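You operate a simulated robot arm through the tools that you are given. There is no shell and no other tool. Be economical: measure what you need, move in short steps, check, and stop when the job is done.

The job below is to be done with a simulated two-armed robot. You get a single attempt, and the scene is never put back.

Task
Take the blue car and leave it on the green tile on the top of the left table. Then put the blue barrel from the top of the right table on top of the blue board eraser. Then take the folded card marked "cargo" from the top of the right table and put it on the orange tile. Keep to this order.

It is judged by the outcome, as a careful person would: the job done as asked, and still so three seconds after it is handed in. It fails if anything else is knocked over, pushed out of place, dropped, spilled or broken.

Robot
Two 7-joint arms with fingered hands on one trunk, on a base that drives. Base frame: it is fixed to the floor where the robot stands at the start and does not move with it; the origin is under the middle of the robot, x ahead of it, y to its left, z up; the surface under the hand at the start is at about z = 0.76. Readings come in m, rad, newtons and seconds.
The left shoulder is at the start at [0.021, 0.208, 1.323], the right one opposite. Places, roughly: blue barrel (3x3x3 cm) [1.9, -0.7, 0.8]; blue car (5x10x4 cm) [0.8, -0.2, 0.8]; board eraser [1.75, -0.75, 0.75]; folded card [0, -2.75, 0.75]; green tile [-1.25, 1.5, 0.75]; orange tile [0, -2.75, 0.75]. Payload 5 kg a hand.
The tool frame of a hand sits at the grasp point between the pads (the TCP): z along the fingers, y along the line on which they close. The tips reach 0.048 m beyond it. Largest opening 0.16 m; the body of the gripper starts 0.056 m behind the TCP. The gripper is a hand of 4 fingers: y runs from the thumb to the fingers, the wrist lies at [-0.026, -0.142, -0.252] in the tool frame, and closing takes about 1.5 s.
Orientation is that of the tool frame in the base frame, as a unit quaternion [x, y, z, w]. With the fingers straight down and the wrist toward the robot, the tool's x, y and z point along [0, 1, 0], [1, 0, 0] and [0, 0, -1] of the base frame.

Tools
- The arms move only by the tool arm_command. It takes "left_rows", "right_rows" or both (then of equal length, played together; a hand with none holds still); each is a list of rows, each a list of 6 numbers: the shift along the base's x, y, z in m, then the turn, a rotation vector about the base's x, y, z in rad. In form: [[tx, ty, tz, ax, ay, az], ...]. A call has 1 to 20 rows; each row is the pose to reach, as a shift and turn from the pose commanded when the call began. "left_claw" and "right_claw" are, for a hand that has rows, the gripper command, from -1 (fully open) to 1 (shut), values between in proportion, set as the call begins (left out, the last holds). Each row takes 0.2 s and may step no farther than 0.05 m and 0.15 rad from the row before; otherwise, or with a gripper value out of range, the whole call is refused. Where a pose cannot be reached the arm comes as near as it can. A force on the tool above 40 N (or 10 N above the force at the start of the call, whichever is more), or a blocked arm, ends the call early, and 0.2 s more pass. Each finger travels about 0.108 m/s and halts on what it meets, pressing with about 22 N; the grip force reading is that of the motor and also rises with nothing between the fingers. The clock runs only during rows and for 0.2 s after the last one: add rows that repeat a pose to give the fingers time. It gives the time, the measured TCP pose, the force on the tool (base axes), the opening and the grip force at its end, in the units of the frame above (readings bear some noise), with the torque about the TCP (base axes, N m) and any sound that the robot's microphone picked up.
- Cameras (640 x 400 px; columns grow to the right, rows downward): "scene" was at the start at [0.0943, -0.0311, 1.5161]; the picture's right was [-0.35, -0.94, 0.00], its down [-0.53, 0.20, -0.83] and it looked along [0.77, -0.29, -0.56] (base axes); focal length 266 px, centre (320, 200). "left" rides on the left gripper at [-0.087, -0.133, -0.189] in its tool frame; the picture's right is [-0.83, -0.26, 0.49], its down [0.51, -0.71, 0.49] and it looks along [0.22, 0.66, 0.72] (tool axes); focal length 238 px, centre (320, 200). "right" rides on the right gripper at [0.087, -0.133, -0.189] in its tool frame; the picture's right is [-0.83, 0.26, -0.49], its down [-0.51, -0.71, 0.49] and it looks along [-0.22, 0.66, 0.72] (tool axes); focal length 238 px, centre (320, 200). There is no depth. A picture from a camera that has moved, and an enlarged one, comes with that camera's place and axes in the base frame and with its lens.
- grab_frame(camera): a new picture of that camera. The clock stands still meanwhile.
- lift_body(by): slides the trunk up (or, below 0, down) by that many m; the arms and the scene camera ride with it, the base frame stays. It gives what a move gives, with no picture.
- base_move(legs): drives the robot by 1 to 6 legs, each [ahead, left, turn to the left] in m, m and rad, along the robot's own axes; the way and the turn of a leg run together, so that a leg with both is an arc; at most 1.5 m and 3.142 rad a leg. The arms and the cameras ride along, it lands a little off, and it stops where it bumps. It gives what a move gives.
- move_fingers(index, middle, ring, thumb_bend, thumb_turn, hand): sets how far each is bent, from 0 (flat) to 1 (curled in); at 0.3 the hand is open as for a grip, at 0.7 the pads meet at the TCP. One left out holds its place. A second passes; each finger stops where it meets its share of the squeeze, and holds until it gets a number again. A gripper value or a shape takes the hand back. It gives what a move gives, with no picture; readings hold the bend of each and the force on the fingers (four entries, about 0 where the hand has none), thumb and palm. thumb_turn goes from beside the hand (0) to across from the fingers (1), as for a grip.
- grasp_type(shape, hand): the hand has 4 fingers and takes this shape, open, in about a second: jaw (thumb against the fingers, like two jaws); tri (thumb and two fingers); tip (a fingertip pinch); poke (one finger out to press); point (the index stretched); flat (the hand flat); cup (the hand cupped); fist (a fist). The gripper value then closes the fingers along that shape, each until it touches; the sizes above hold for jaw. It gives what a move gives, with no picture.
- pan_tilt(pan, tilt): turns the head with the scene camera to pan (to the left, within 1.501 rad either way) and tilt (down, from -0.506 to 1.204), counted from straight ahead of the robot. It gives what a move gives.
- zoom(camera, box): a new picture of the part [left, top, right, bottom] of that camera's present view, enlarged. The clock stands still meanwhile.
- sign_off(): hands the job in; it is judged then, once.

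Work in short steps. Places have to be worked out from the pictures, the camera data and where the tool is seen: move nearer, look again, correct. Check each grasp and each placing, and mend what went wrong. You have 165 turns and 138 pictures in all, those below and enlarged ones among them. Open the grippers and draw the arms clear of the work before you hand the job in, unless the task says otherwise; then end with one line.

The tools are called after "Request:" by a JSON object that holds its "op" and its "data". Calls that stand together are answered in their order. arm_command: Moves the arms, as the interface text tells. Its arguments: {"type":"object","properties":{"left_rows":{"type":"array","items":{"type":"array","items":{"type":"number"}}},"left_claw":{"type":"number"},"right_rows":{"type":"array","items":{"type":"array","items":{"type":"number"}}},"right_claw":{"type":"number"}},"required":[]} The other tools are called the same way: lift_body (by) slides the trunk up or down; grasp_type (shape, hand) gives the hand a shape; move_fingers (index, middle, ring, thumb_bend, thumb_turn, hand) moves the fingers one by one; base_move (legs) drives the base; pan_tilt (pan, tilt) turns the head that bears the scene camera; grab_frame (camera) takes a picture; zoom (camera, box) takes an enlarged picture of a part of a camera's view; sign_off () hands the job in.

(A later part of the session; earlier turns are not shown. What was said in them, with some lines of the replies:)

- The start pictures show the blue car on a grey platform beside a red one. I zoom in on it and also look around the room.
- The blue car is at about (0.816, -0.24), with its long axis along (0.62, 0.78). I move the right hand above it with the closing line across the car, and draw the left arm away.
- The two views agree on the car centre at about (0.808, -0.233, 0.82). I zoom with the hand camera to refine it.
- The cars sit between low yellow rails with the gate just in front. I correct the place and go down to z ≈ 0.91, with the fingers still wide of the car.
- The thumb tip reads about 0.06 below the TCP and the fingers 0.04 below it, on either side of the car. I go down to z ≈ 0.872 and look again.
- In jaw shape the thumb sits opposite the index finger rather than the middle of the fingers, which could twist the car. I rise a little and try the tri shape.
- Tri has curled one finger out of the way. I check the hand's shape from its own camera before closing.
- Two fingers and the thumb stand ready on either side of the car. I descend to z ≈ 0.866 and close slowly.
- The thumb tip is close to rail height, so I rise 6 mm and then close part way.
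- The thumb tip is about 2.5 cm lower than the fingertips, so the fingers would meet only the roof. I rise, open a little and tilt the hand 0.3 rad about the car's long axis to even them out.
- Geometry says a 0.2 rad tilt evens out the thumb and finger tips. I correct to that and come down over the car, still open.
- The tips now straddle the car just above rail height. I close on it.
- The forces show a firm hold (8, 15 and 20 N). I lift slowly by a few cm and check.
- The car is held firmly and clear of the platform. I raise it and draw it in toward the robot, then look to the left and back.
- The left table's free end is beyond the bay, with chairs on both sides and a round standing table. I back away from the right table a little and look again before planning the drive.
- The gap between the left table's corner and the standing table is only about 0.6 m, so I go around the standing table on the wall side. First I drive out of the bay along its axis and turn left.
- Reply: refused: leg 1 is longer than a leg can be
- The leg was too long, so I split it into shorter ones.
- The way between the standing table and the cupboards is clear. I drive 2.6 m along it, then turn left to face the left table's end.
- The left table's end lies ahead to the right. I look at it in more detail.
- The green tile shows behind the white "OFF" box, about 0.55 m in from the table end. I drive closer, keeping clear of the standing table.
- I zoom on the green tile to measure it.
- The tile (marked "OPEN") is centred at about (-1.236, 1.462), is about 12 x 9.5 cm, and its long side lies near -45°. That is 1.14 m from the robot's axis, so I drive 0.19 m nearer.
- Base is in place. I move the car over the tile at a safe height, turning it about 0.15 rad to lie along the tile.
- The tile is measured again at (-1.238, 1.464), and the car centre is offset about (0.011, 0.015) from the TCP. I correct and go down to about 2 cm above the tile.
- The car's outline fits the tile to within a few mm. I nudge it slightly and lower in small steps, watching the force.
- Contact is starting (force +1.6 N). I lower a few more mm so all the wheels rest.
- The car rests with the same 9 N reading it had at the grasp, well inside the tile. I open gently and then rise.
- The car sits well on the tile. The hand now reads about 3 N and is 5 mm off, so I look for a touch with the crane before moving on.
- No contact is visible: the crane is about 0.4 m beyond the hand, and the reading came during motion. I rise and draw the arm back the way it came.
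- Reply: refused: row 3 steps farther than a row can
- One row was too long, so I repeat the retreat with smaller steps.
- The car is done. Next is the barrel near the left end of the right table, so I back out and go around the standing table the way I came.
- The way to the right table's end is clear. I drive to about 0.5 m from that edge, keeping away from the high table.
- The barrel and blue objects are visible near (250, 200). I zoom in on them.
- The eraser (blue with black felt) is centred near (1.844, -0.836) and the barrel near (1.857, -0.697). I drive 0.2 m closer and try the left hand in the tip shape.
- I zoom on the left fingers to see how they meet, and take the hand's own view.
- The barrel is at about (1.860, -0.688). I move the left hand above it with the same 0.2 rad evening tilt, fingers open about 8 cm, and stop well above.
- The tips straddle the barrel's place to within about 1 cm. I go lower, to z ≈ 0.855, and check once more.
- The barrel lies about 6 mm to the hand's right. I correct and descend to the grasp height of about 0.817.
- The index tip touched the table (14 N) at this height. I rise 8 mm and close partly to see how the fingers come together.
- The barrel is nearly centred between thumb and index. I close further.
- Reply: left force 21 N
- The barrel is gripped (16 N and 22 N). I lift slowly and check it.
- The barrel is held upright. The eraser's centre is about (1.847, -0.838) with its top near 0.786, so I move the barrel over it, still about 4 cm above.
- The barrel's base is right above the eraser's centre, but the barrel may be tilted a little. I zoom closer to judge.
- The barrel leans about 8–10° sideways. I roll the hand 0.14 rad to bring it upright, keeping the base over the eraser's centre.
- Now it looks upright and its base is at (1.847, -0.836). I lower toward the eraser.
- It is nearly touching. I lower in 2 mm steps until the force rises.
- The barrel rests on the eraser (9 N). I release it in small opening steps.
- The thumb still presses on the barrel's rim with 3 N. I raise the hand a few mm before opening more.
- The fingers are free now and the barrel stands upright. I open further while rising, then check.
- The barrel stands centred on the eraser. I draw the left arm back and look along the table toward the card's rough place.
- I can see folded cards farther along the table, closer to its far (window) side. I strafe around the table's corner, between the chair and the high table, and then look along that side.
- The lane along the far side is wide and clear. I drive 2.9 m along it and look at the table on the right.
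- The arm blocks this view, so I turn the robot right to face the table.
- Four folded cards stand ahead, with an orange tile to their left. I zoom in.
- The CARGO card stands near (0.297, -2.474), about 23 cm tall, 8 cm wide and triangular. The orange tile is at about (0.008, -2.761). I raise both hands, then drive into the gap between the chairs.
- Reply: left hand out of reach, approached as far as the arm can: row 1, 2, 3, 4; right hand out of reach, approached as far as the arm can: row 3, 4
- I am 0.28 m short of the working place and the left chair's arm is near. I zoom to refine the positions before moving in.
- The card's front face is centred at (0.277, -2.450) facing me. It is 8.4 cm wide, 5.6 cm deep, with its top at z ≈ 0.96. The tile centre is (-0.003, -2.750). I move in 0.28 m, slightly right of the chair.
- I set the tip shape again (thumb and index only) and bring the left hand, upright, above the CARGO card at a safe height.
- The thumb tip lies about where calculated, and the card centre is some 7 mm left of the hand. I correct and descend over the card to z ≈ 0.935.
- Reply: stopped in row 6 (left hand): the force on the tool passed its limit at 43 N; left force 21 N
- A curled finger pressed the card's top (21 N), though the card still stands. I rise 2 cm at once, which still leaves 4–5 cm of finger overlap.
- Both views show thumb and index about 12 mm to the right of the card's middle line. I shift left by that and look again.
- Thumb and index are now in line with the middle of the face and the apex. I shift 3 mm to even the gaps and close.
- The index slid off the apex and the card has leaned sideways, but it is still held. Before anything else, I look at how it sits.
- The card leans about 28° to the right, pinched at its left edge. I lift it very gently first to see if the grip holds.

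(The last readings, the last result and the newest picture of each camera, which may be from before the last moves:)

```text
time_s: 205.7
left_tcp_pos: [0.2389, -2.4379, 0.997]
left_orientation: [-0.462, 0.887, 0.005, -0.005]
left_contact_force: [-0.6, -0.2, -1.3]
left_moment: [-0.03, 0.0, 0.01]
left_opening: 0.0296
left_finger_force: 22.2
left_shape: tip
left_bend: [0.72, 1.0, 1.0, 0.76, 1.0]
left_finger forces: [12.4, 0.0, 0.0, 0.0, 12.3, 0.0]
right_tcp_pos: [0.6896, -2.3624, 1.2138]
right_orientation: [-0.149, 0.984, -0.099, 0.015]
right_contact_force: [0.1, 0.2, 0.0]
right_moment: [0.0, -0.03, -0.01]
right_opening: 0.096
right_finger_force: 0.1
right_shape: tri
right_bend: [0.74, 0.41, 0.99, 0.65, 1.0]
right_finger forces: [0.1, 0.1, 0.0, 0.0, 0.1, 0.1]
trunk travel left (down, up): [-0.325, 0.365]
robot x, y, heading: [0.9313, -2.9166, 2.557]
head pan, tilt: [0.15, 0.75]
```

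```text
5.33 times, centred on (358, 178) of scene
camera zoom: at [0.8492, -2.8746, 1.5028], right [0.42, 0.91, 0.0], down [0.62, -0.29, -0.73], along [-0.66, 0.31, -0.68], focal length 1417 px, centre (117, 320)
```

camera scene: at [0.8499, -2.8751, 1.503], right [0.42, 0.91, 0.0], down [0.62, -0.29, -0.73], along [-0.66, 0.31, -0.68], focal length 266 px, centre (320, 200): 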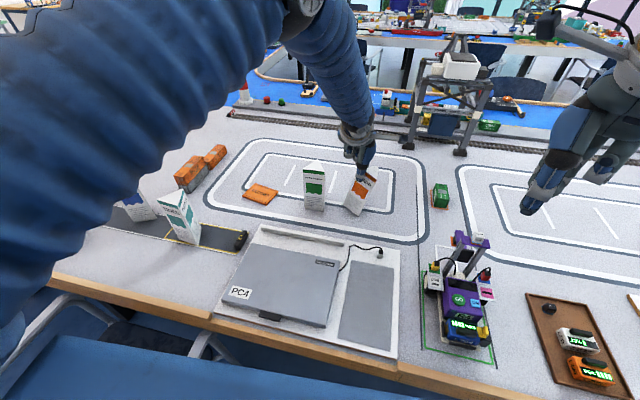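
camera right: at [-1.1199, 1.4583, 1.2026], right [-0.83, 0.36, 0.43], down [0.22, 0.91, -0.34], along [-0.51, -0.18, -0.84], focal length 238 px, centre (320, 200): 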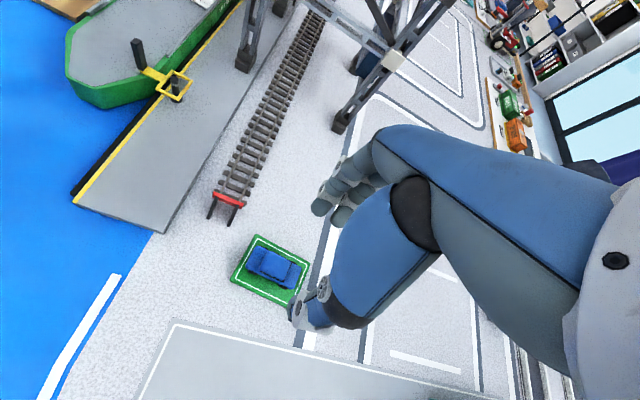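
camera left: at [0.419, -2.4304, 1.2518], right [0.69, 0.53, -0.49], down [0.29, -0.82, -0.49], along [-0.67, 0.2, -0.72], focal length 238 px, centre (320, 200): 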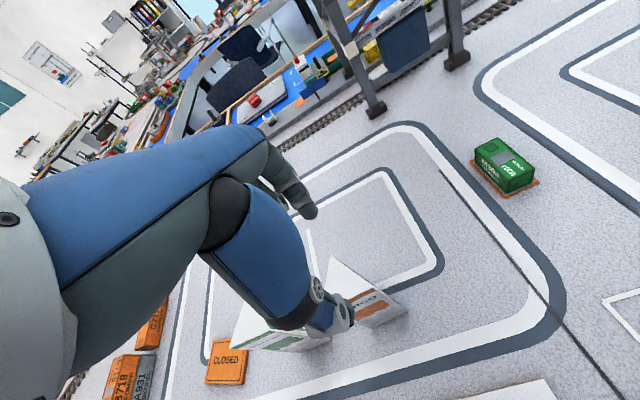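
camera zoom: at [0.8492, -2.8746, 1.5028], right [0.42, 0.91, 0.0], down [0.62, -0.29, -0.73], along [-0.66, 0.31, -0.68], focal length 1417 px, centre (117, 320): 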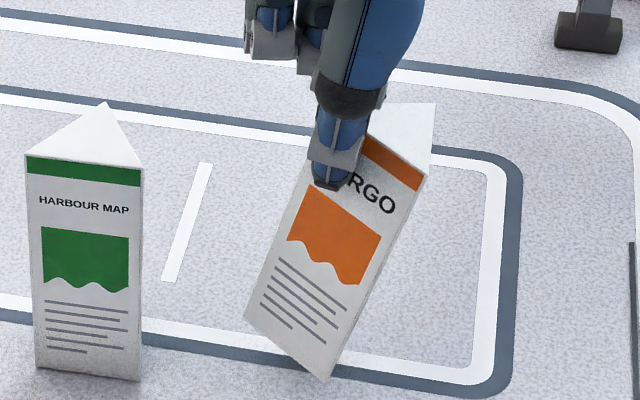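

The grip holds well. I lift higher and roll the hand 0.45 rad to bring the card upright.

Request:
{"op": "arm_command", "data": {"left_rows": [[0, 0, 0.04, 0, 0, 0], [0, 0, 0.08, 0, 0, 0], [0, 0, 0.08, 0.092, -0.065, 0], [0, 0, 0.08, 0.185, -0.129, 0], [0, 0, 0.08, 0.277, -0.194, 0], [0, 0, 0.08, 0.369, -0.258, 0], [0, 0, 0.08, 0.369, -0.258, 0]]}}

Request:
{"op": "zoom", "data": {"camera": "scene", "box": [280, 100, 440, 220]}}

Request:
{"op": "grab_frame", "data": {"camera": "left"}}

```text
time_s: 207.3
left_tcp_pos: [0.2415, -2.436, 1.0774]
left_orientation: [-0.452, 0.864, 0.109, 0.192]
left_contact_force: [0.9, -0.7, -2.0]
left_moment: [-0.14, 0.13, 0.02]
left_opening: 0.0293
left_finger_force: 21.7
left_shape: tip
left_bend: [0.72, 1.0, 1.0, 0.76, 1.0]
left_finger forces: [12.2, 0.1, 0.0, 0.0, 12.1, 0.0]
right_tcp_pos: [0.6895, -2.3616, 1.2125]
right_orientation: [-0.149, 0.984, -0.099, 0.015]
right_contact_force: [0.6, 1.3, 0.1]
right_moment: [-0.08, 0.11, 0.01]
right_opening: 0.0958
right_finger_force: 0.0
right_shape: tri
right_bend: [0.74, 0.41, 0.99, 0.65, 1.0]
right_finger forces: [0.0, 0.0, 0.0, 0.0, 0.0, 0.0]
trunk travel left (down, up): [-0.325, 0.365]
robot x, y, heading: [0.9336, -2.9191, 2.561]
head pan, tilt: [0.15, 0.75]
```

```text
3.33 times, centred on (360, 160) of scene
camera zoom: at [0.8509, -2.8738, 1.503], right [0.42, 0.91, 0.0], down [0.62, -0.29, -0.73], along [-0.66, 0.31, -0.68], focal length 886 px, centre (187, 333)
```

zoom: 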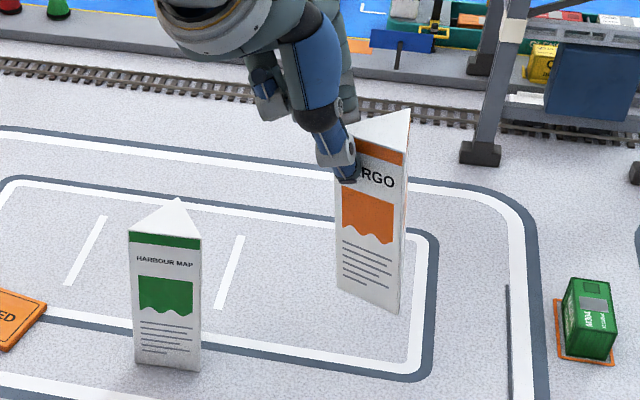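

```text
30 pictures are left
camera left: at [0.3515, -2.5157, 1.2828], right [0.76, 0.65, -0.08], down [0.44, -0.6, -0.67], along [-0.48, 0.47, -0.74], focal length 238 px, centre (320, 200)
```

left: 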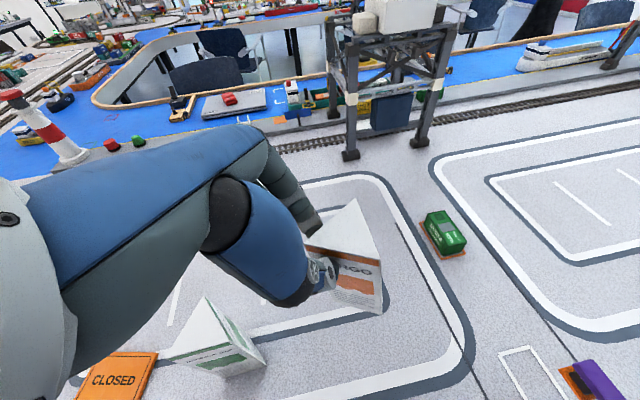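

The card still leans by about 7° sideways and 6° toward me. I apply a small corrective turn and check again.

Request:
{"op": "arm_command", "data": {"left_rows": [[0, 0, 0, -0.082, -0.004, 0], [0, 0, 0, -0.164, -0.008, 0], [0, 0, 0, -0.164, -0.008, 0]]}}

Request:
{"op": "zoom", "data": {"camera": "scene", "box": [300, 115, 420, 205]}}

```text
time_s: 208.1
left_tcp_pos: [0.2382, -2.4381, 1.0757]
left_orientation: [-0.467, 0.869, 0.036, 0.158]
left_contact_force: [0.2, -0.6, -1.1]
left_moment: [-0.01, 0.03, -0.01]
left_opening: 0.0293
left_finger_force: 22.0
left_shape: tip
left_bend: [0.72, 1.0, 1.0, 0.76, 1.0]
left_finger forces: [12.2, 0.0, 0.0, 0.0, 11.9, 0.1]
right_tcp_pos: [0.6885, -2.3631, 1.214]
right_orientation: [-0.149, 0.984, -0.099, 0.016]
right_contact_force: [-1.5, -0.8, -0.1]
right_moment: [0.02, -0.05, 0.05]
right_opening: 0.0958
right_finger_force: 0.0
right_shape: tri
right_bend: [0.74, 0.41, 0.99, 0.65, 1.0]
right_finger forces: [0.0, 0.0, 0.0, 0.1, 0.0, 0.1]
trunk travel left (down, up): [-0.325, 0.365]
robot x, y, heading: [0.9296, -2.9175, 2.557]
head pan, tilt: [0.15, 0.75]
```

```text
4.44 times, centred on (360, 160) of scene
camera zoom: at [0.8489, -2.8756, 1.5029], right [0.42, 0.91, 0.0], down [0.62, -0.29, -0.73], along [-0.66, 0.31, -0.68], focal length 1181 px, centre (142, 378)
```

zoom: 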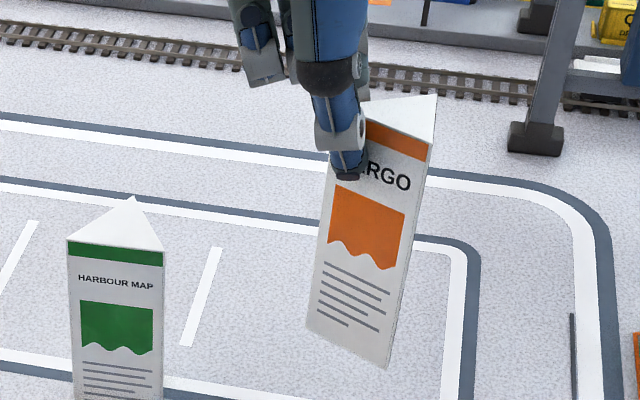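

The card is now close to upright, with its base centre offset about (0.020, 0.043) from the TCP. I lift the trunk 0.16 m so the card clears HARBOUR MAP, then carry it over the orange tile.

Request:
{"op": "lift_body", "data": {"by": 0.16}}

Request:
{"op": "arm_command", "data": {"left_rows": [[-0.026, -0.035, 0, 0, 0, 0], [-0.052, -0.071, 0, 0, 0, 0], [-0.078, -0.106, 0, 0, 0, 0], [-0.104, -0.142, 0, 0, 0, 0], [-0.13, -0.178, 0, 0, 0, 0], [-0.157, -0.213, 0, 0, 0, 0], [-0.183, -0.249, 0, 0, 0, 0], [-0.209, -0.284, 0, 0, 0, 0], [-0.235, -0.32, 0, 0, 0, 0], [-0.261, -0.355, 0, 0, 0, 0], [-0.261, -0.355, 0, 0, 0, 0]]}}

Request:
{"op": "zoom", "data": {"camera": "scene", "box": [190, 100, 350, 220]}}

```text
time_s: 209.9
left_tcp_pos: [0.2391, -2.4377, 1.2341]
left_orientation: [-0.467, 0.869, 0.035, 0.158]
left_contact_force: [0.1, 0.1, -2.0]
left_moment: [-0.03, 0.04, -0.01]
left_opening: 0.0293
left_finger_force: 21.9
left_shape: tip
left_bend: [0.72, 1.0, 1.0, 0.76, 1.0]
left_finger forces: [12.2, 0.1, 0.0, 0.1, 11.9, 0.0]
right_tcp_pos: [0.689, -2.3613, 1.3728]
right_orientation: [-0.149, 0.984, -0.099, 0.016]
right_contact_force: [-0.2, 0.7, -0.2]
right_moment: [-0.01, -0.01, -0.01]
right_opening: 0.0961
right_finger_force: 0.1
right_shape: tri
right_bend: [0.74, 0.41, 0.99, 0.65, 1.0]
right_finger forces: [0.1, 0.1, 0.0, 0.0, 0.0, 0.0]
trunk travel left (down, up): [-0.485, 0.205]
robot x, y, heading: [0.9343, -2.9186, 2.556]
head pan, tilt: [0.15, 0.75]
```

```text
time_s: 212.3
left_tcp_pos: [-0.0193, -2.791, 1.2337]
left_orientation: [-0.465, 0.87, 0.035, 0.157]
left_contact_force: [-0.1, 1.1, -1.3]
left_moment: [-0.15, 0.13, 0.05]
left_opening: 0.0287
left_finger_force: 21.9
left_shape: tip
left_bend: [0.72, 1.0, 1.0, 0.77, 1.0]
left_finger forces: [11.6, 0.1, 0.0, 0.0, 11.5, 0.0]
right_tcp_pos: [0.6902, -2.3615, 1.3725]
right_orientation: [-0.149, 0.984, -0.1, 0.015]
right_contact_force: [0.7, 0.4, -0.3]
right_moment: [-0.07, 0.08, 0.01]
right_opening: 0.0959
right_finger_force: 0.1
right_shape: tri
right_bend: [0.74, 0.41, 0.99, 0.65, 1.0]
right_finger forces: [0.1, 0.1, 0.0, 0.1, 0.1, 0.0]
trunk travel left (down, up): [-0.485, 0.205]
robot x, y, heading: [0.9346, -2.917, 2.551]
head pan, tilt: [0.15, 0.75]
```

```text
3.33 times, centred on (270, 160) of scene
camera zoom: at [0.8502, -2.8735, 1.6629], right [0.42, 0.91, 0.0], down [0.62, -0.29, -0.73], along [-0.66, 0.31, -0.68], focal length 886 px, centre (487, 333)
```

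zoom: 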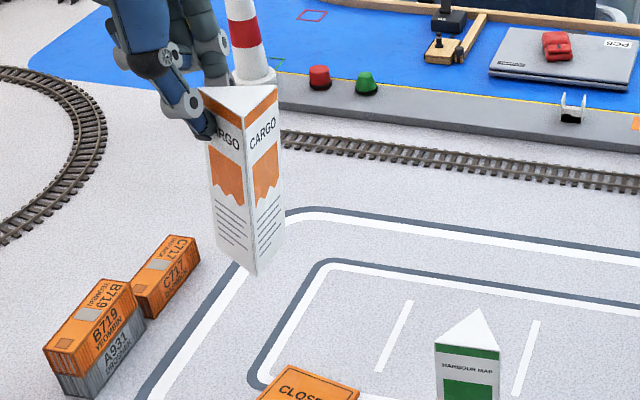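

In this view the card's base leans about 10° toward me. I pitch the hand back 0.18 rad and look again.

Request:
{"op": "arm_command", "data": {"left_rows": [[0, 0, 0, 0.052, 0.074, 0], [0, 0, 0, 0.103, 0.148, 0], [0, 0, 0, 0.103, 0.148, 0]]}}

Request:
{"op": "zoom", "data": {"camera": "scene", "box": [190, 100, 350, 220]}}

Request:
{"op": "grab_frame", "data": {"camera": "left"}}

```text
time_s: 213.2
left_tcp_pos: [-0.0215, -2.7924, 1.2345]
left_orientation: [-0.454, 0.876, 0.115, 0.117]
left_contact_force: [0.1, 0.6, -2.0]
left_moment: [-0.06, -0.06, -0.04]
left_opening: 0.0287
left_finger_force: 21.6
left_shape: tip
left_bend: [0.72, 1.0, 1.0, 0.77, 1.0]
left_finger forces: [11.5, 0.0, 0.0, 0.1, 11.6, 0.0]
right_tcp_pos: [0.6887, -2.3614, 1.3737]
right_orientation: [-0.149, 0.984, -0.099, 0.016]
right_contact_force: [-1.0, 0.1, 0.3]
right_moment: [-0.03, 0.01, 0.0]
right_opening: 0.0957
right_finger_force: 0.0
right_shape: tri
right_bend: [0.74, 0.41, 0.99, 0.65, 1.0]
right_finger forces: [0.1, 0.0, 0.1, 0.0, 0.0, 0.0]
trunk travel left (down, up): [-0.485, 0.205]
robot x, y, heading: [0.9334, -2.9149, 2.553]
head pan, tilt: [0.15, 0.75]
```

```text
3.33 times, centred on (270, 160) of scene
camera zoom: at [0.8488, -2.8743, 1.6628], right [0.42, 0.91, 0.0], down [0.62, -0.29, -0.73], along [-0.66, 0.31, -0.68], focal length 886 px, centre (487, 333)
```

zoom: 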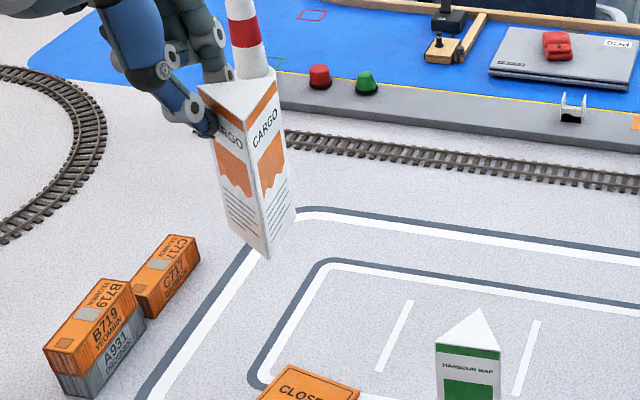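

```text
26 pictures are left
camera left: at [0.1179, -2.858, 1.4272], right [0.73, 0.65, -0.23], down [0.35, -0.64, -0.69], along [-0.59, 0.42, -0.69], focal length 238 px, centre (320, 200)
```

left: 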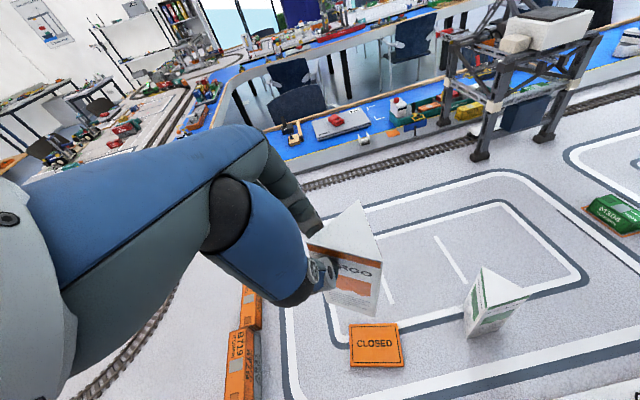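

The scene view now agrees within 2°. I zoom the hand camera to check the other direction.

Request:
{"op": "zoom", "data": {"camera": "left", "box": [290, 190, 430, 380]}}

```text
2.11 times, centred on (360, 285) of left
camera zoom: at [0.1179, -2.858, 1.4272], right [0.73, 0.65, -0.23], down [0.35, -0.64, -0.69], along [-0.59, 0.42, -0.69], focal length 502 px, centre (236, 21)
```

zoom: 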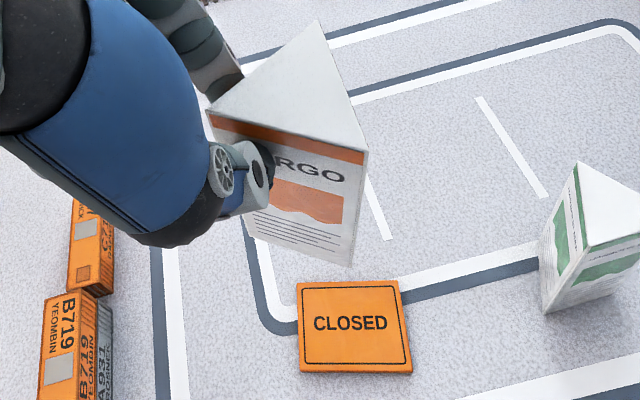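

The two views together give a lean with the base off by (-0.03, 0). I turn by (0.01, -0.15) to cancel it and re-measure.

Request:
{"op": "arm_command", "data": {"left_rows": [[0, 0, 0, 0.005, -0.075, 0], [0, 0, 0, 0.01, -0.148, 0], [0, 0, 0, 0.01, -0.148, 0]]}}

Request:
{"op": "zoom", "data": {"camera": "scene", "box": [210, 110, 306, 200]}}

Request:
{"op": "zoom", "data": {"camera": "left", "box": [290, 190, 430, 380]}}

```text
time_s: 213.9
left_tcp_pos: [-0.0202, -2.7919, 1.2356]
left_orientation: [-0.461, 0.864, 0.086, 0.184]
left_contact_force: [0.5, -0.8, -1.8]
left_moment: [-0.07, 0.06, 0.02]
left_opening: 0.0288
left_finger_force: 22.3
left_shape: tip
left_bend: [0.72, 1.0, 1.0, 0.77, 1.0]
left_finger forces: [11.8, 0.1, 0.0, 0.0, 11.6, 0.0]
right_tcp_pos: [0.6898, -2.3632, 1.3734]
right_orientation: [-0.149, 0.984, -0.1, 0.016]
right_contact_force: [0.2, 0.1, 0.1]
right_moment: [0.05, 0.04, -0.04]
right_opening: 0.0962
right_finger_force: 0.0
right_shape: tri
right_bend: [0.74, 0.41, 0.99, 0.65, 1.0]
right_finger forces: [0.0, 0.0, 0.0, 0.0, 0.1, 0.0]
trunk travel left (down, up): [-0.485, 0.205]
robot x, y, heading: [0.9327, -2.9192, 2.557]
head pan, tilt: [0.15, 0.75]
```

```text
4.44 times, centred on (258, 155) of scene
camera zoom: at [0.8499, -2.8756, 1.6629], right [0.42, 0.91, 0.0], down [0.62, -0.29, -0.73], along [-0.66, 0.31, -0.68], focal length 1181 px, centre (596, 400)
```

zoom: 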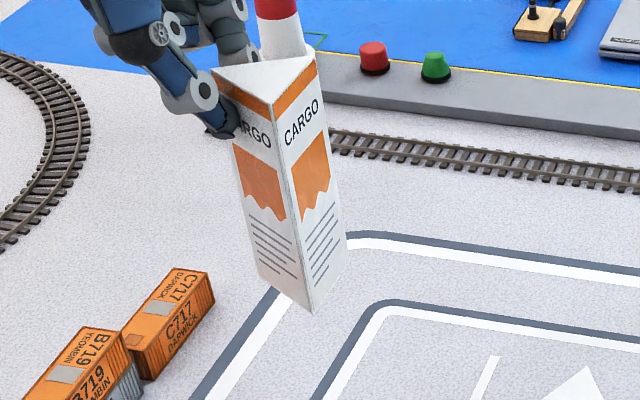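

```text
2.11 times, centred on (360, 285) of left
camera zoom: at [0.0888, -2.861, 1.4467], right [0.75, 0.65, -0.11], down [0.45, -0.63, -0.64], along [-0.48, 0.43, -0.76], focal length 502 px, centre (236, 21)
```

zoom: 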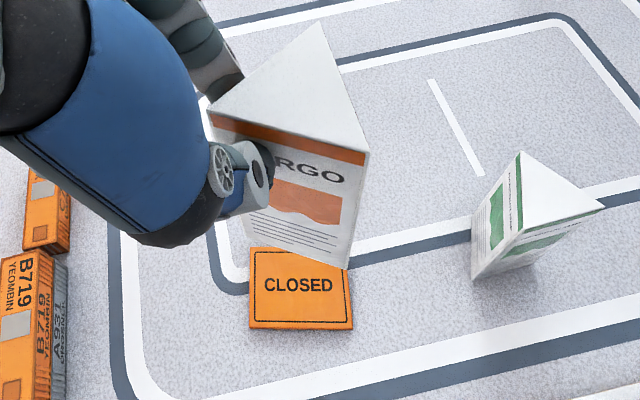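

The card is now upright within about 3°, with its base at z ≈ 1.047 and centre near (0.008, -2.758). I make a last small correction, yaw it 0.2 rad to match the tile, and lower to about 3 cm above the tile.

Request:
{"op": "arm_command", "data": {"left_rows": [[0.007, -0.007, 0, 0.015, 0.015, 0.1], [0.0135, -0.014, 0, 0.03, 0.03, 0.2], [0.0135, -0.014, -0.045, 0.03, 0.03, 0.2], [0.0135, -0.014, -0.09, 0.03, 0.03, 0.2], [0.0135, -0.014, -0.135, 0.03, 0.03, 0.2], [0.0135, -0.014, -0.18, 0.03, 0.03, 0.2], [0.0135, -0.014, -0.22, 0.03, 0.03, 0.2], [0.0135, -0.014, -0.24, 0.03, 0.03, 0.2], [0.0135, -0.014, -0.24, 0.03, 0.03, 0.2]]}}

Request:
{"op": "zoom", "data": {"camera": "scene", "box": [220, 120, 316, 210]}}

Request:
{"op": "zoom", "data": {"camera": "left", "box": [290, 190, 430, 330]}}

```text
time_s: 215.9
left_tcp_pos: [-0.0089, -2.8068, 0.9974]
left_orientation: [-0.54, 0.815, 0.125, 0.168]
left_contact_force: [1.0, -0.5, -1.1]
left_moment: [-0.09, 0.04, -0.01]
left_opening: 0.0285
left_finger_force: 22.1
left_shape: tip
left_bend: [0.72, 1.0, 1.0, 0.77, 1.0]
left_finger forces: [11.5, 0.0, 0.1, 0.0, 11.1, 0.0]
right_tcp_pos: [0.6894, -2.3615, 1.3738]
right_orientation: [-0.149, 0.984, -0.098, 0.016]
right_contact_force: [0.0, 0.7, 1.0]
right_moment: [0.0, 0.03, -0.02]
right_opening: 0.096
right_finger_force: 0.0
right_shape: tri
right_bend: [0.74, 0.41, 0.99, 0.65, 1.0]
right_finger forces: [0.1, 0.0, 0.0, 0.1, 0.0, 0.1]
trunk travel left (down, up): [-0.485, 0.205]
robot x, y, heading: [0.9304, -2.9155, 2.555]
head pan, tilt: [0.15, 0.75]
```

```text
4.44 times, centred on (268, 165) of scene
camera zoom: at [0.8495, -2.8753, 1.6629], right [0.42, 0.91, 0.0], down [0.62, -0.29, -0.73], along [-0.66, 0.31, -0.68], focal length 1181 px, centre (551, 356)
```

zoom: 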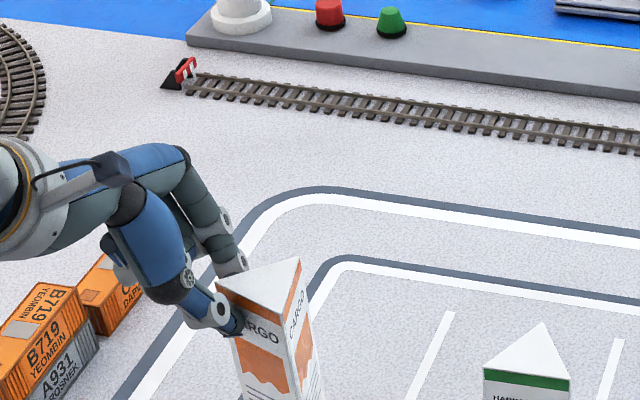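

```text
2.86 times, centred on (360, 260) of left
camera zoom: at [0.1185, -2.8565, 1.2022], right [0.61, 0.79, -0.11], down [0.54, -0.51, -0.67], along [-0.58, 0.35, -0.74], focal length 681 px, centre (206, 29)
```

zoom: 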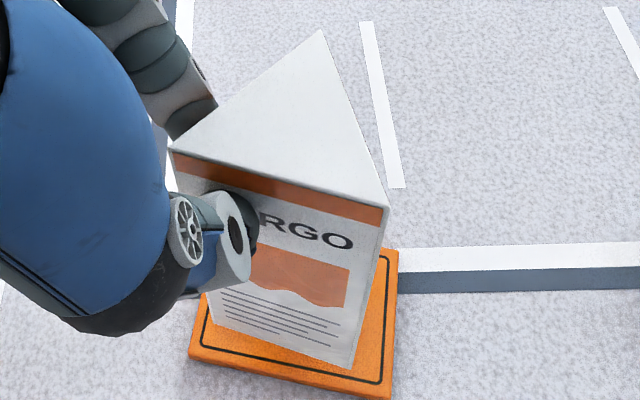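

The hand camera shows the card just above the tile and well aligned. I check its base from the scene camera.

Request:
{"op": "zoom", "data": {"camera": "scene", "box": [230, 160, 326, 235]}}

```text
5.33 times, centred on (278, 198) of scene
camera zoom: at [0.8495, -2.8753, 1.6629], right [0.42, 0.91, 0.0], down [0.62, -0.29, -0.73], along [-0.66, 0.31, -0.68], focal length 1417 px, centre (544, 213)
```

zoom: 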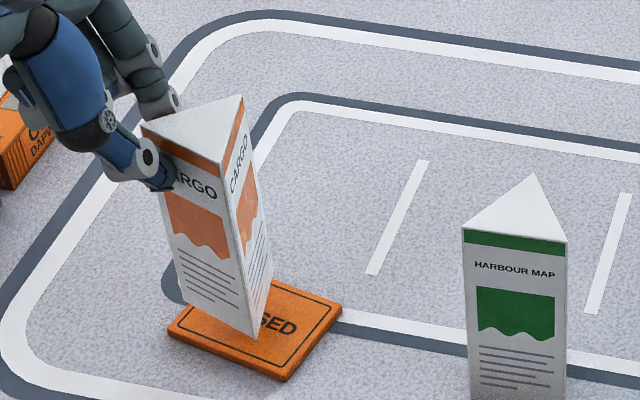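

The front face would land on the tile's front edge, so I shift the card 11 mm back and lower it in small steps.

Request:
{"op": "arm_command", "data": {"left_rows": [[-0.004, 0.004, 0, 0, 0, 0], [-0.007, 0.0085, 0, 0, 0, 0], [-0.007, 0.0085, -0.015, 0, 0, 0], [-0.007, 0.0085, -0.027, 0, 0, 0], [-0.007, 0.0085, -0.032, 0, 0, 0], [-0.007, 0.0085, -0.032, 0, 0, 0]]}}

Request:
{"op": "zoom", "data": {"camera": "scene", "box": [230, 165, 310, 230]}}

```text
time_s: 217.3
left_tcp_pos: [-0.0161, -2.798, 0.9655]
left_orientation: [-0.541, 0.815, 0.125, 0.167]
left_contact_force: [-1.4, -0.8, 7.5]
left_moment: [0.09, -0.03, 0.04]
left_opening: 0.029
left_finger_force: 22.0
left_shape: tip
left_bend: [0.72, 1.0, 1.0, 0.77, 1.0]
left_finger forces: [13.6, 0.0, 0.0, 0.0, 12.9, 0.1]
right_tcp_pos: [0.69, -2.3628, 1.3745]
right_orientation: [-0.149, 0.984, -0.099, 0.016]
right_contact_force: [-0.3, -0.2, -0.4]
right_moment: [0.01, -0.05, -0.03]
right_opening: 0.0958
right_finger_force: 0.1
right_shape: tri
right_bend: [0.74, 0.41, 0.99, 0.65, 1.0]
right_finger forces: [0.0, 0.0, 0.0, 0.1, 0.0, 0.0]
trunk travel left (down, up): [-0.485, 0.205]
robot x, y, heading: [0.9348, -2.9152, 2.552]
head pan, tilt: [0.15, 0.75]
```

```text
6.15 times, centred on (270, 198) of scene
camera zoom: at [0.8496, -2.8753, 1.663], right [0.42, 0.91, 0.0], down [0.62, -0.29, -0.73], along [-0.66, 0.31, -0.68], focal length 1635 px, centre (628, 215)
```

zoom: 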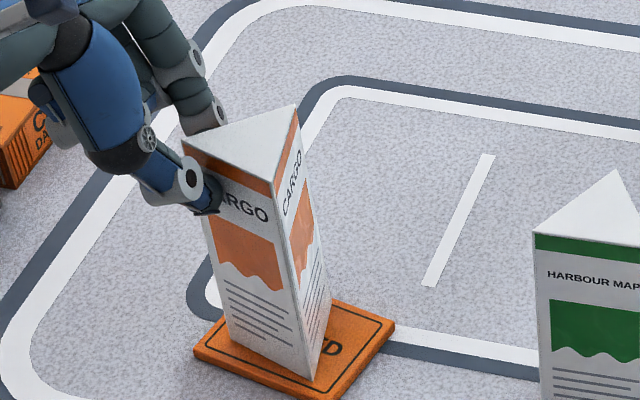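

The card is on the tile (7.5 N), upright and inside the edges. I open in two small steps.

Request:
{"op": "arm_command", "data": {"left_rows": [[0, 0, 0, 0, 0, 0], [0, 0, 0, 0, 0, 0], [0, 0, 0, 0, 0, 0]], "left_claw": 0.05}}

Request:
{"op": "zoom", "data": {"camera": "scene", "box": [230, 165, 310, 230]}}

```text
time_s: 218.2
left_tcp_pos: [-0.0149, -2.7973, 0.9642]
left_orientation: [-0.54, 0.815, 0.124, 0.168]
left_contact_force: [0.7, 0.4, 0.4]
left_moment: [0.0, 0.04, 0.01]
left_opening: 0.0752
left_finger_force: 0.1
left_shape: tip
left_bend: [0.73, 0.98, 0.99, 0.71, 1.0]
left_finger forces: [0.1, 0.1, 0.0, 0.0, 0.0, 0.0]
right_tcp_pos: [0.6898, -2.3616, 1.3728]
right_orientation: [-0.149, 0.984, -0.099, 0.016]
right_contact_force: [0.2, 1.1, 0.1]
right_moment: [0.02, 0.01, 0.01]
right_opening: 0.0959
right_finger_force: 0.0
right_shape: tri
right_bend: [0.74, 0.41, 0.99, 0.65, 1.0]
right_finger forces: [0.0, 0.1, 0.0, 0.0, 0.0, 0.0]
trunk travel left (down, up): [-0.485, 0.205]
robot x, y, heading: [0.9292, -2.9146, 2.555]
head pan, tilt: [0.15, 0.75]
```

```text
6.15 times, centred on (270, 198) of scene
camera zoom: at [0.8494, -2.8752, 1.6629], right [0.42, 0.91, 0.0], down [0.62, -0.29, -0.73], along [-0.66, 0.31, -0.68], focal length 1635 px, centre (628, 215)
```

zoom: 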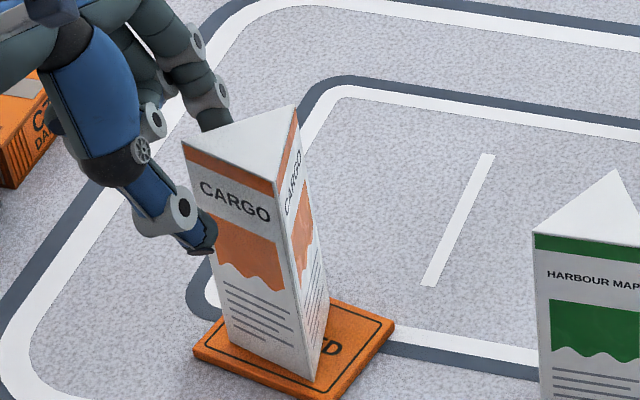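

The card stands on its own. I open a bit more, slip the fingers off the card's left edge, and rise.

Request:
{"op": "arm_command", "data": {"left_rows": [[0, 0, 0, 0, 0, 0], [0, 0, 0, 0, 0, 0], [-0.012, -0.01, 0, 0, 0, 0], [-0.023, -0.019, 0.005, 0, 0, 0], [-0.025, -0.02, 0.03, 0, 0, 0], [-0.025, -0.02, 0.06, 0, 0, 0], [-0.025, -0.02, 0.1, 0, 0, 0], [-0.025, -0.02, 0.14, 0, 0, 0], [-0.025, -0.02, 0.14, 0, 0, 0]], "left_claw": -0.15}}

Request:
{"op": "zoom", "data": {"camera": "scene", "box": [190, 130, 350, 240]}}

```text
time_s: 220.2
left_tcp_pos: [-0.0421, -2.8194, 1.103]
left_orientation: [-0.541, 0.815, 0.124, 0.169]
left_contact_force: [-0.1, 0.1, -0.1]
left_moment: [0.04, -0.06, 0.0]
left_opening: 0.0914
left_finger_force: 0.1
left_shape: tip
left_bend: [0.73, 0.98, 0.99, 0.66, 1.0]
left_finger forces: [0.1, 0.0, 0.0, 0.0, 0.0, 0.0]
right_tcp_pos: [0.688, -2.3627, 1.3725]
right_orientation: [-0.149, 0.984, -0.099, 0.016]
right_contact_force: [-1.3, 0.9, 0.0]
right_moment: [0.0, -0.05, 0.0]
right_opening: 0.0962
right_finger_force: 0.0
right_shape: tri
right_bend: [0.74, 0.41, 0.99, 0.65, 1.0]
right_finger forces: [0.0, 0.1, 0.1, 0.1, 0.1, 0.0]
trunk travel left (down, up): [-0.485, 0.205]
robot x, y, heading: [0.9317, -2.9198, 2.558]
head pan, tilt: [0.15, 0.75]
```

```text
3.64 times, centred on (270, 185) of scene
camera zoom: at [0.848, -2.8755, 1.6627], right [0.42, 0.91, 0.0], down [0.62, -0.29, -0.73], along [-0.66, 0.31, -0.68], focal length 966 px, centre (502, 254)
```

zoom: 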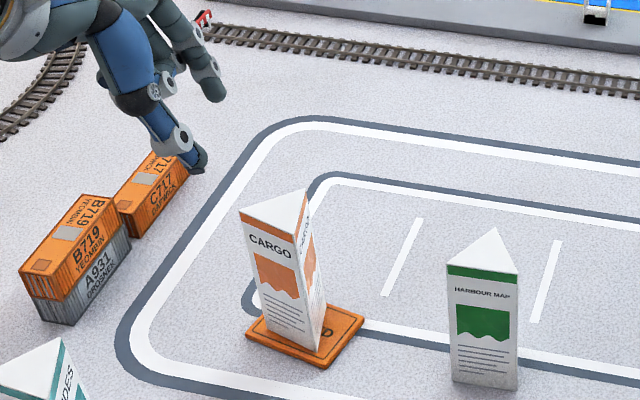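

The card stands on the orange tile and its neighbours are unmoved. I raise the left arm, open both hands and draw the left arm back.

Request:
{"op": "arm_command", "data": {"left_rows": [[0, 0, 0.05, 0, 0, 0], [0, 0, 0.1, 0, 0, 0], [0, 0, 0.13, 0, 0, 0], [0.04, -0.01, 0.13, 0, 0, 0], [0.085, -0.02, 0.13, 0, 0, 0], [0.13, -0.03, 0.13, 0, 0, 0], [0.175, -0.045, 0.13, 0, 0, 0], [0.22, -0.06, 0.13, 0, 0, 0], [0.265, -0.075, 0.13, 0, 0, 0], [0.31, -0.09, 0.13, 0, 0, 0], [0.355, -0.1, 0.13, 0, 0, 0]], "right_rows": [[0, 0, 0, 0, 0, 0], [0, 0, 0, 0, 0, 0], [0, 0, 0, 0, 0, 0], [0, 0, 0, 0, 0, 0], [0, 0, 0, 0, 0, 0], [0, 0, 0, 0, 0, 0], [0, 0, 0, 0, 0, 0], [0, 0, 0, 0, 0, 0], [0, 0, 0, 0, 0, 0], [0, 0, 0, 0, 0, 0], [0, 0, 0, 0, 0, 0]], "left_claw": -1, "right_claw": -1}}

Request:
{"op": "base_move", "data": {"legs": [[-0.6, 0.1, 0]]}}

Request:
{"op": "grab_frame", "data": {"camera": "scene"}}

```text
time_s: 222.6
left_tcp_pos: [0.3164, -2.9188, 1.236]
left_orientation: [-0.541, 0.815, 0.124, 0.167]
left_contact_force: [0.3, 0.3, 0.4]
left_moment: [-0.04, 0.02, 0.01]
left_opening: 0.1601
left_finger_force: 0.1
left_shape: tip
left_bend: [0.3, 0.98, 0.99, 0.3, 0.98]
left_finger forces: [0.0, 0.0, 0.1, 0.0, 0.1, 0.0]
right_tcp_pos: [0.6913, -2.3629, 1.3731]
right_orientation: [-0.149, 0.984, -0.099, 0.016]
right_contact_force: [0.5, 0.9, -0.4]
right_moment: [-0.03, 0.09, 0.01]
right_opening: 0.1597
right_finger_force: 0.1
right_shape: tri
right_bend: [0.3, 0.3, 0.99, 0.3, 0.98]
right_finger forces: [0.0, 0.1, 0.0, 0.0, 0.0, 0.1]
trunk travel left (down, up): [-0.485, 0.205]
robot x, y, heading: [0.9372, -2.9164, 2.556]
head pan, tilt: [0.15, 0.75]
```

```text
time_s: 226.0
left_tcp_pos: [0.772, -3.3435, 1.2357]
left_orientation: [-0.544, 0.813, 0.124, 0.168]
left_contact_force: [0.6, 0.2, -0.6]
left_moment: [0.0, 0.02, 0.01]
left_opening: 0.1598
left_finger_force: 0.1
left_shape: tip
left_bend: [0.3, 0.98, 0.99, 0.3, 0.98]
left_finger forces: [0.0, 0.0, 0.0, 0.0, 0.1, 0.0]
right_tcp_pos: [1.142, -2.7845, 1.3739]
right_orientation: [-0.153, 0.983, -0.099, 0.016]
right_contact_force: [0.0, -0.4, -0.1]
right_moment: [0.01, 0.0, 0.04]
right_opening: 0.1595
right_finger_force: 0.1
right_shape: tri
right_bend: [0.3, 0.3, 0.99, 0.3, 0.98]
right_finger forces: [0.1, 0.0, 0.0, 0.1, 0.0, 0.0]
trunk travel left (down, up): [-0.485, 0.205]
robot x, y, heading: [1.3905, -3.3344, 2.562]
head pan, tilt: [0.15, 0.75]
```

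```text
16 pictures are left
camera scene: at [1.3059, -3.2955, 1.6629], right [0.41, 0.91, 0.0], down [0.62, -0.28, -0.73], along [-0.67, 0.3, -0.68], focal length 266 px, centre (320, 200)
```

scene: 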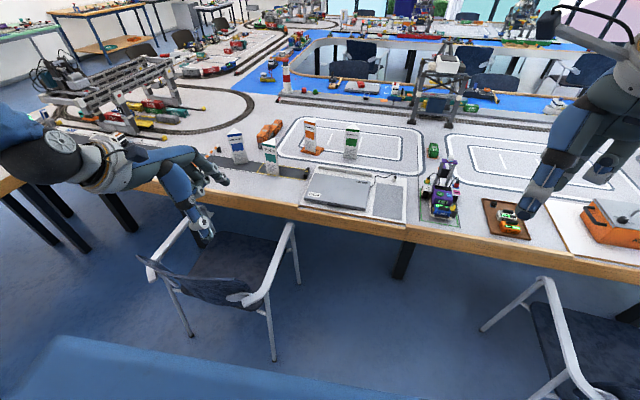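

The CARGO card stands on the orange tile. The barrel and the car were both confirmed in place after I released them. Both hands are open and clear, so I hand the job in.

Request:
{"op": "sign_off", "data": {}}

```text
The job is handed in.
```

I did all three steps in the order you asked: the blue car is on the green tile, the blue barrel stands on the eraser, and the "cargo" card stands on the orange tile. The card tipped sideways as I gripped it, but I caught it, set it upright and saw nothing else move.
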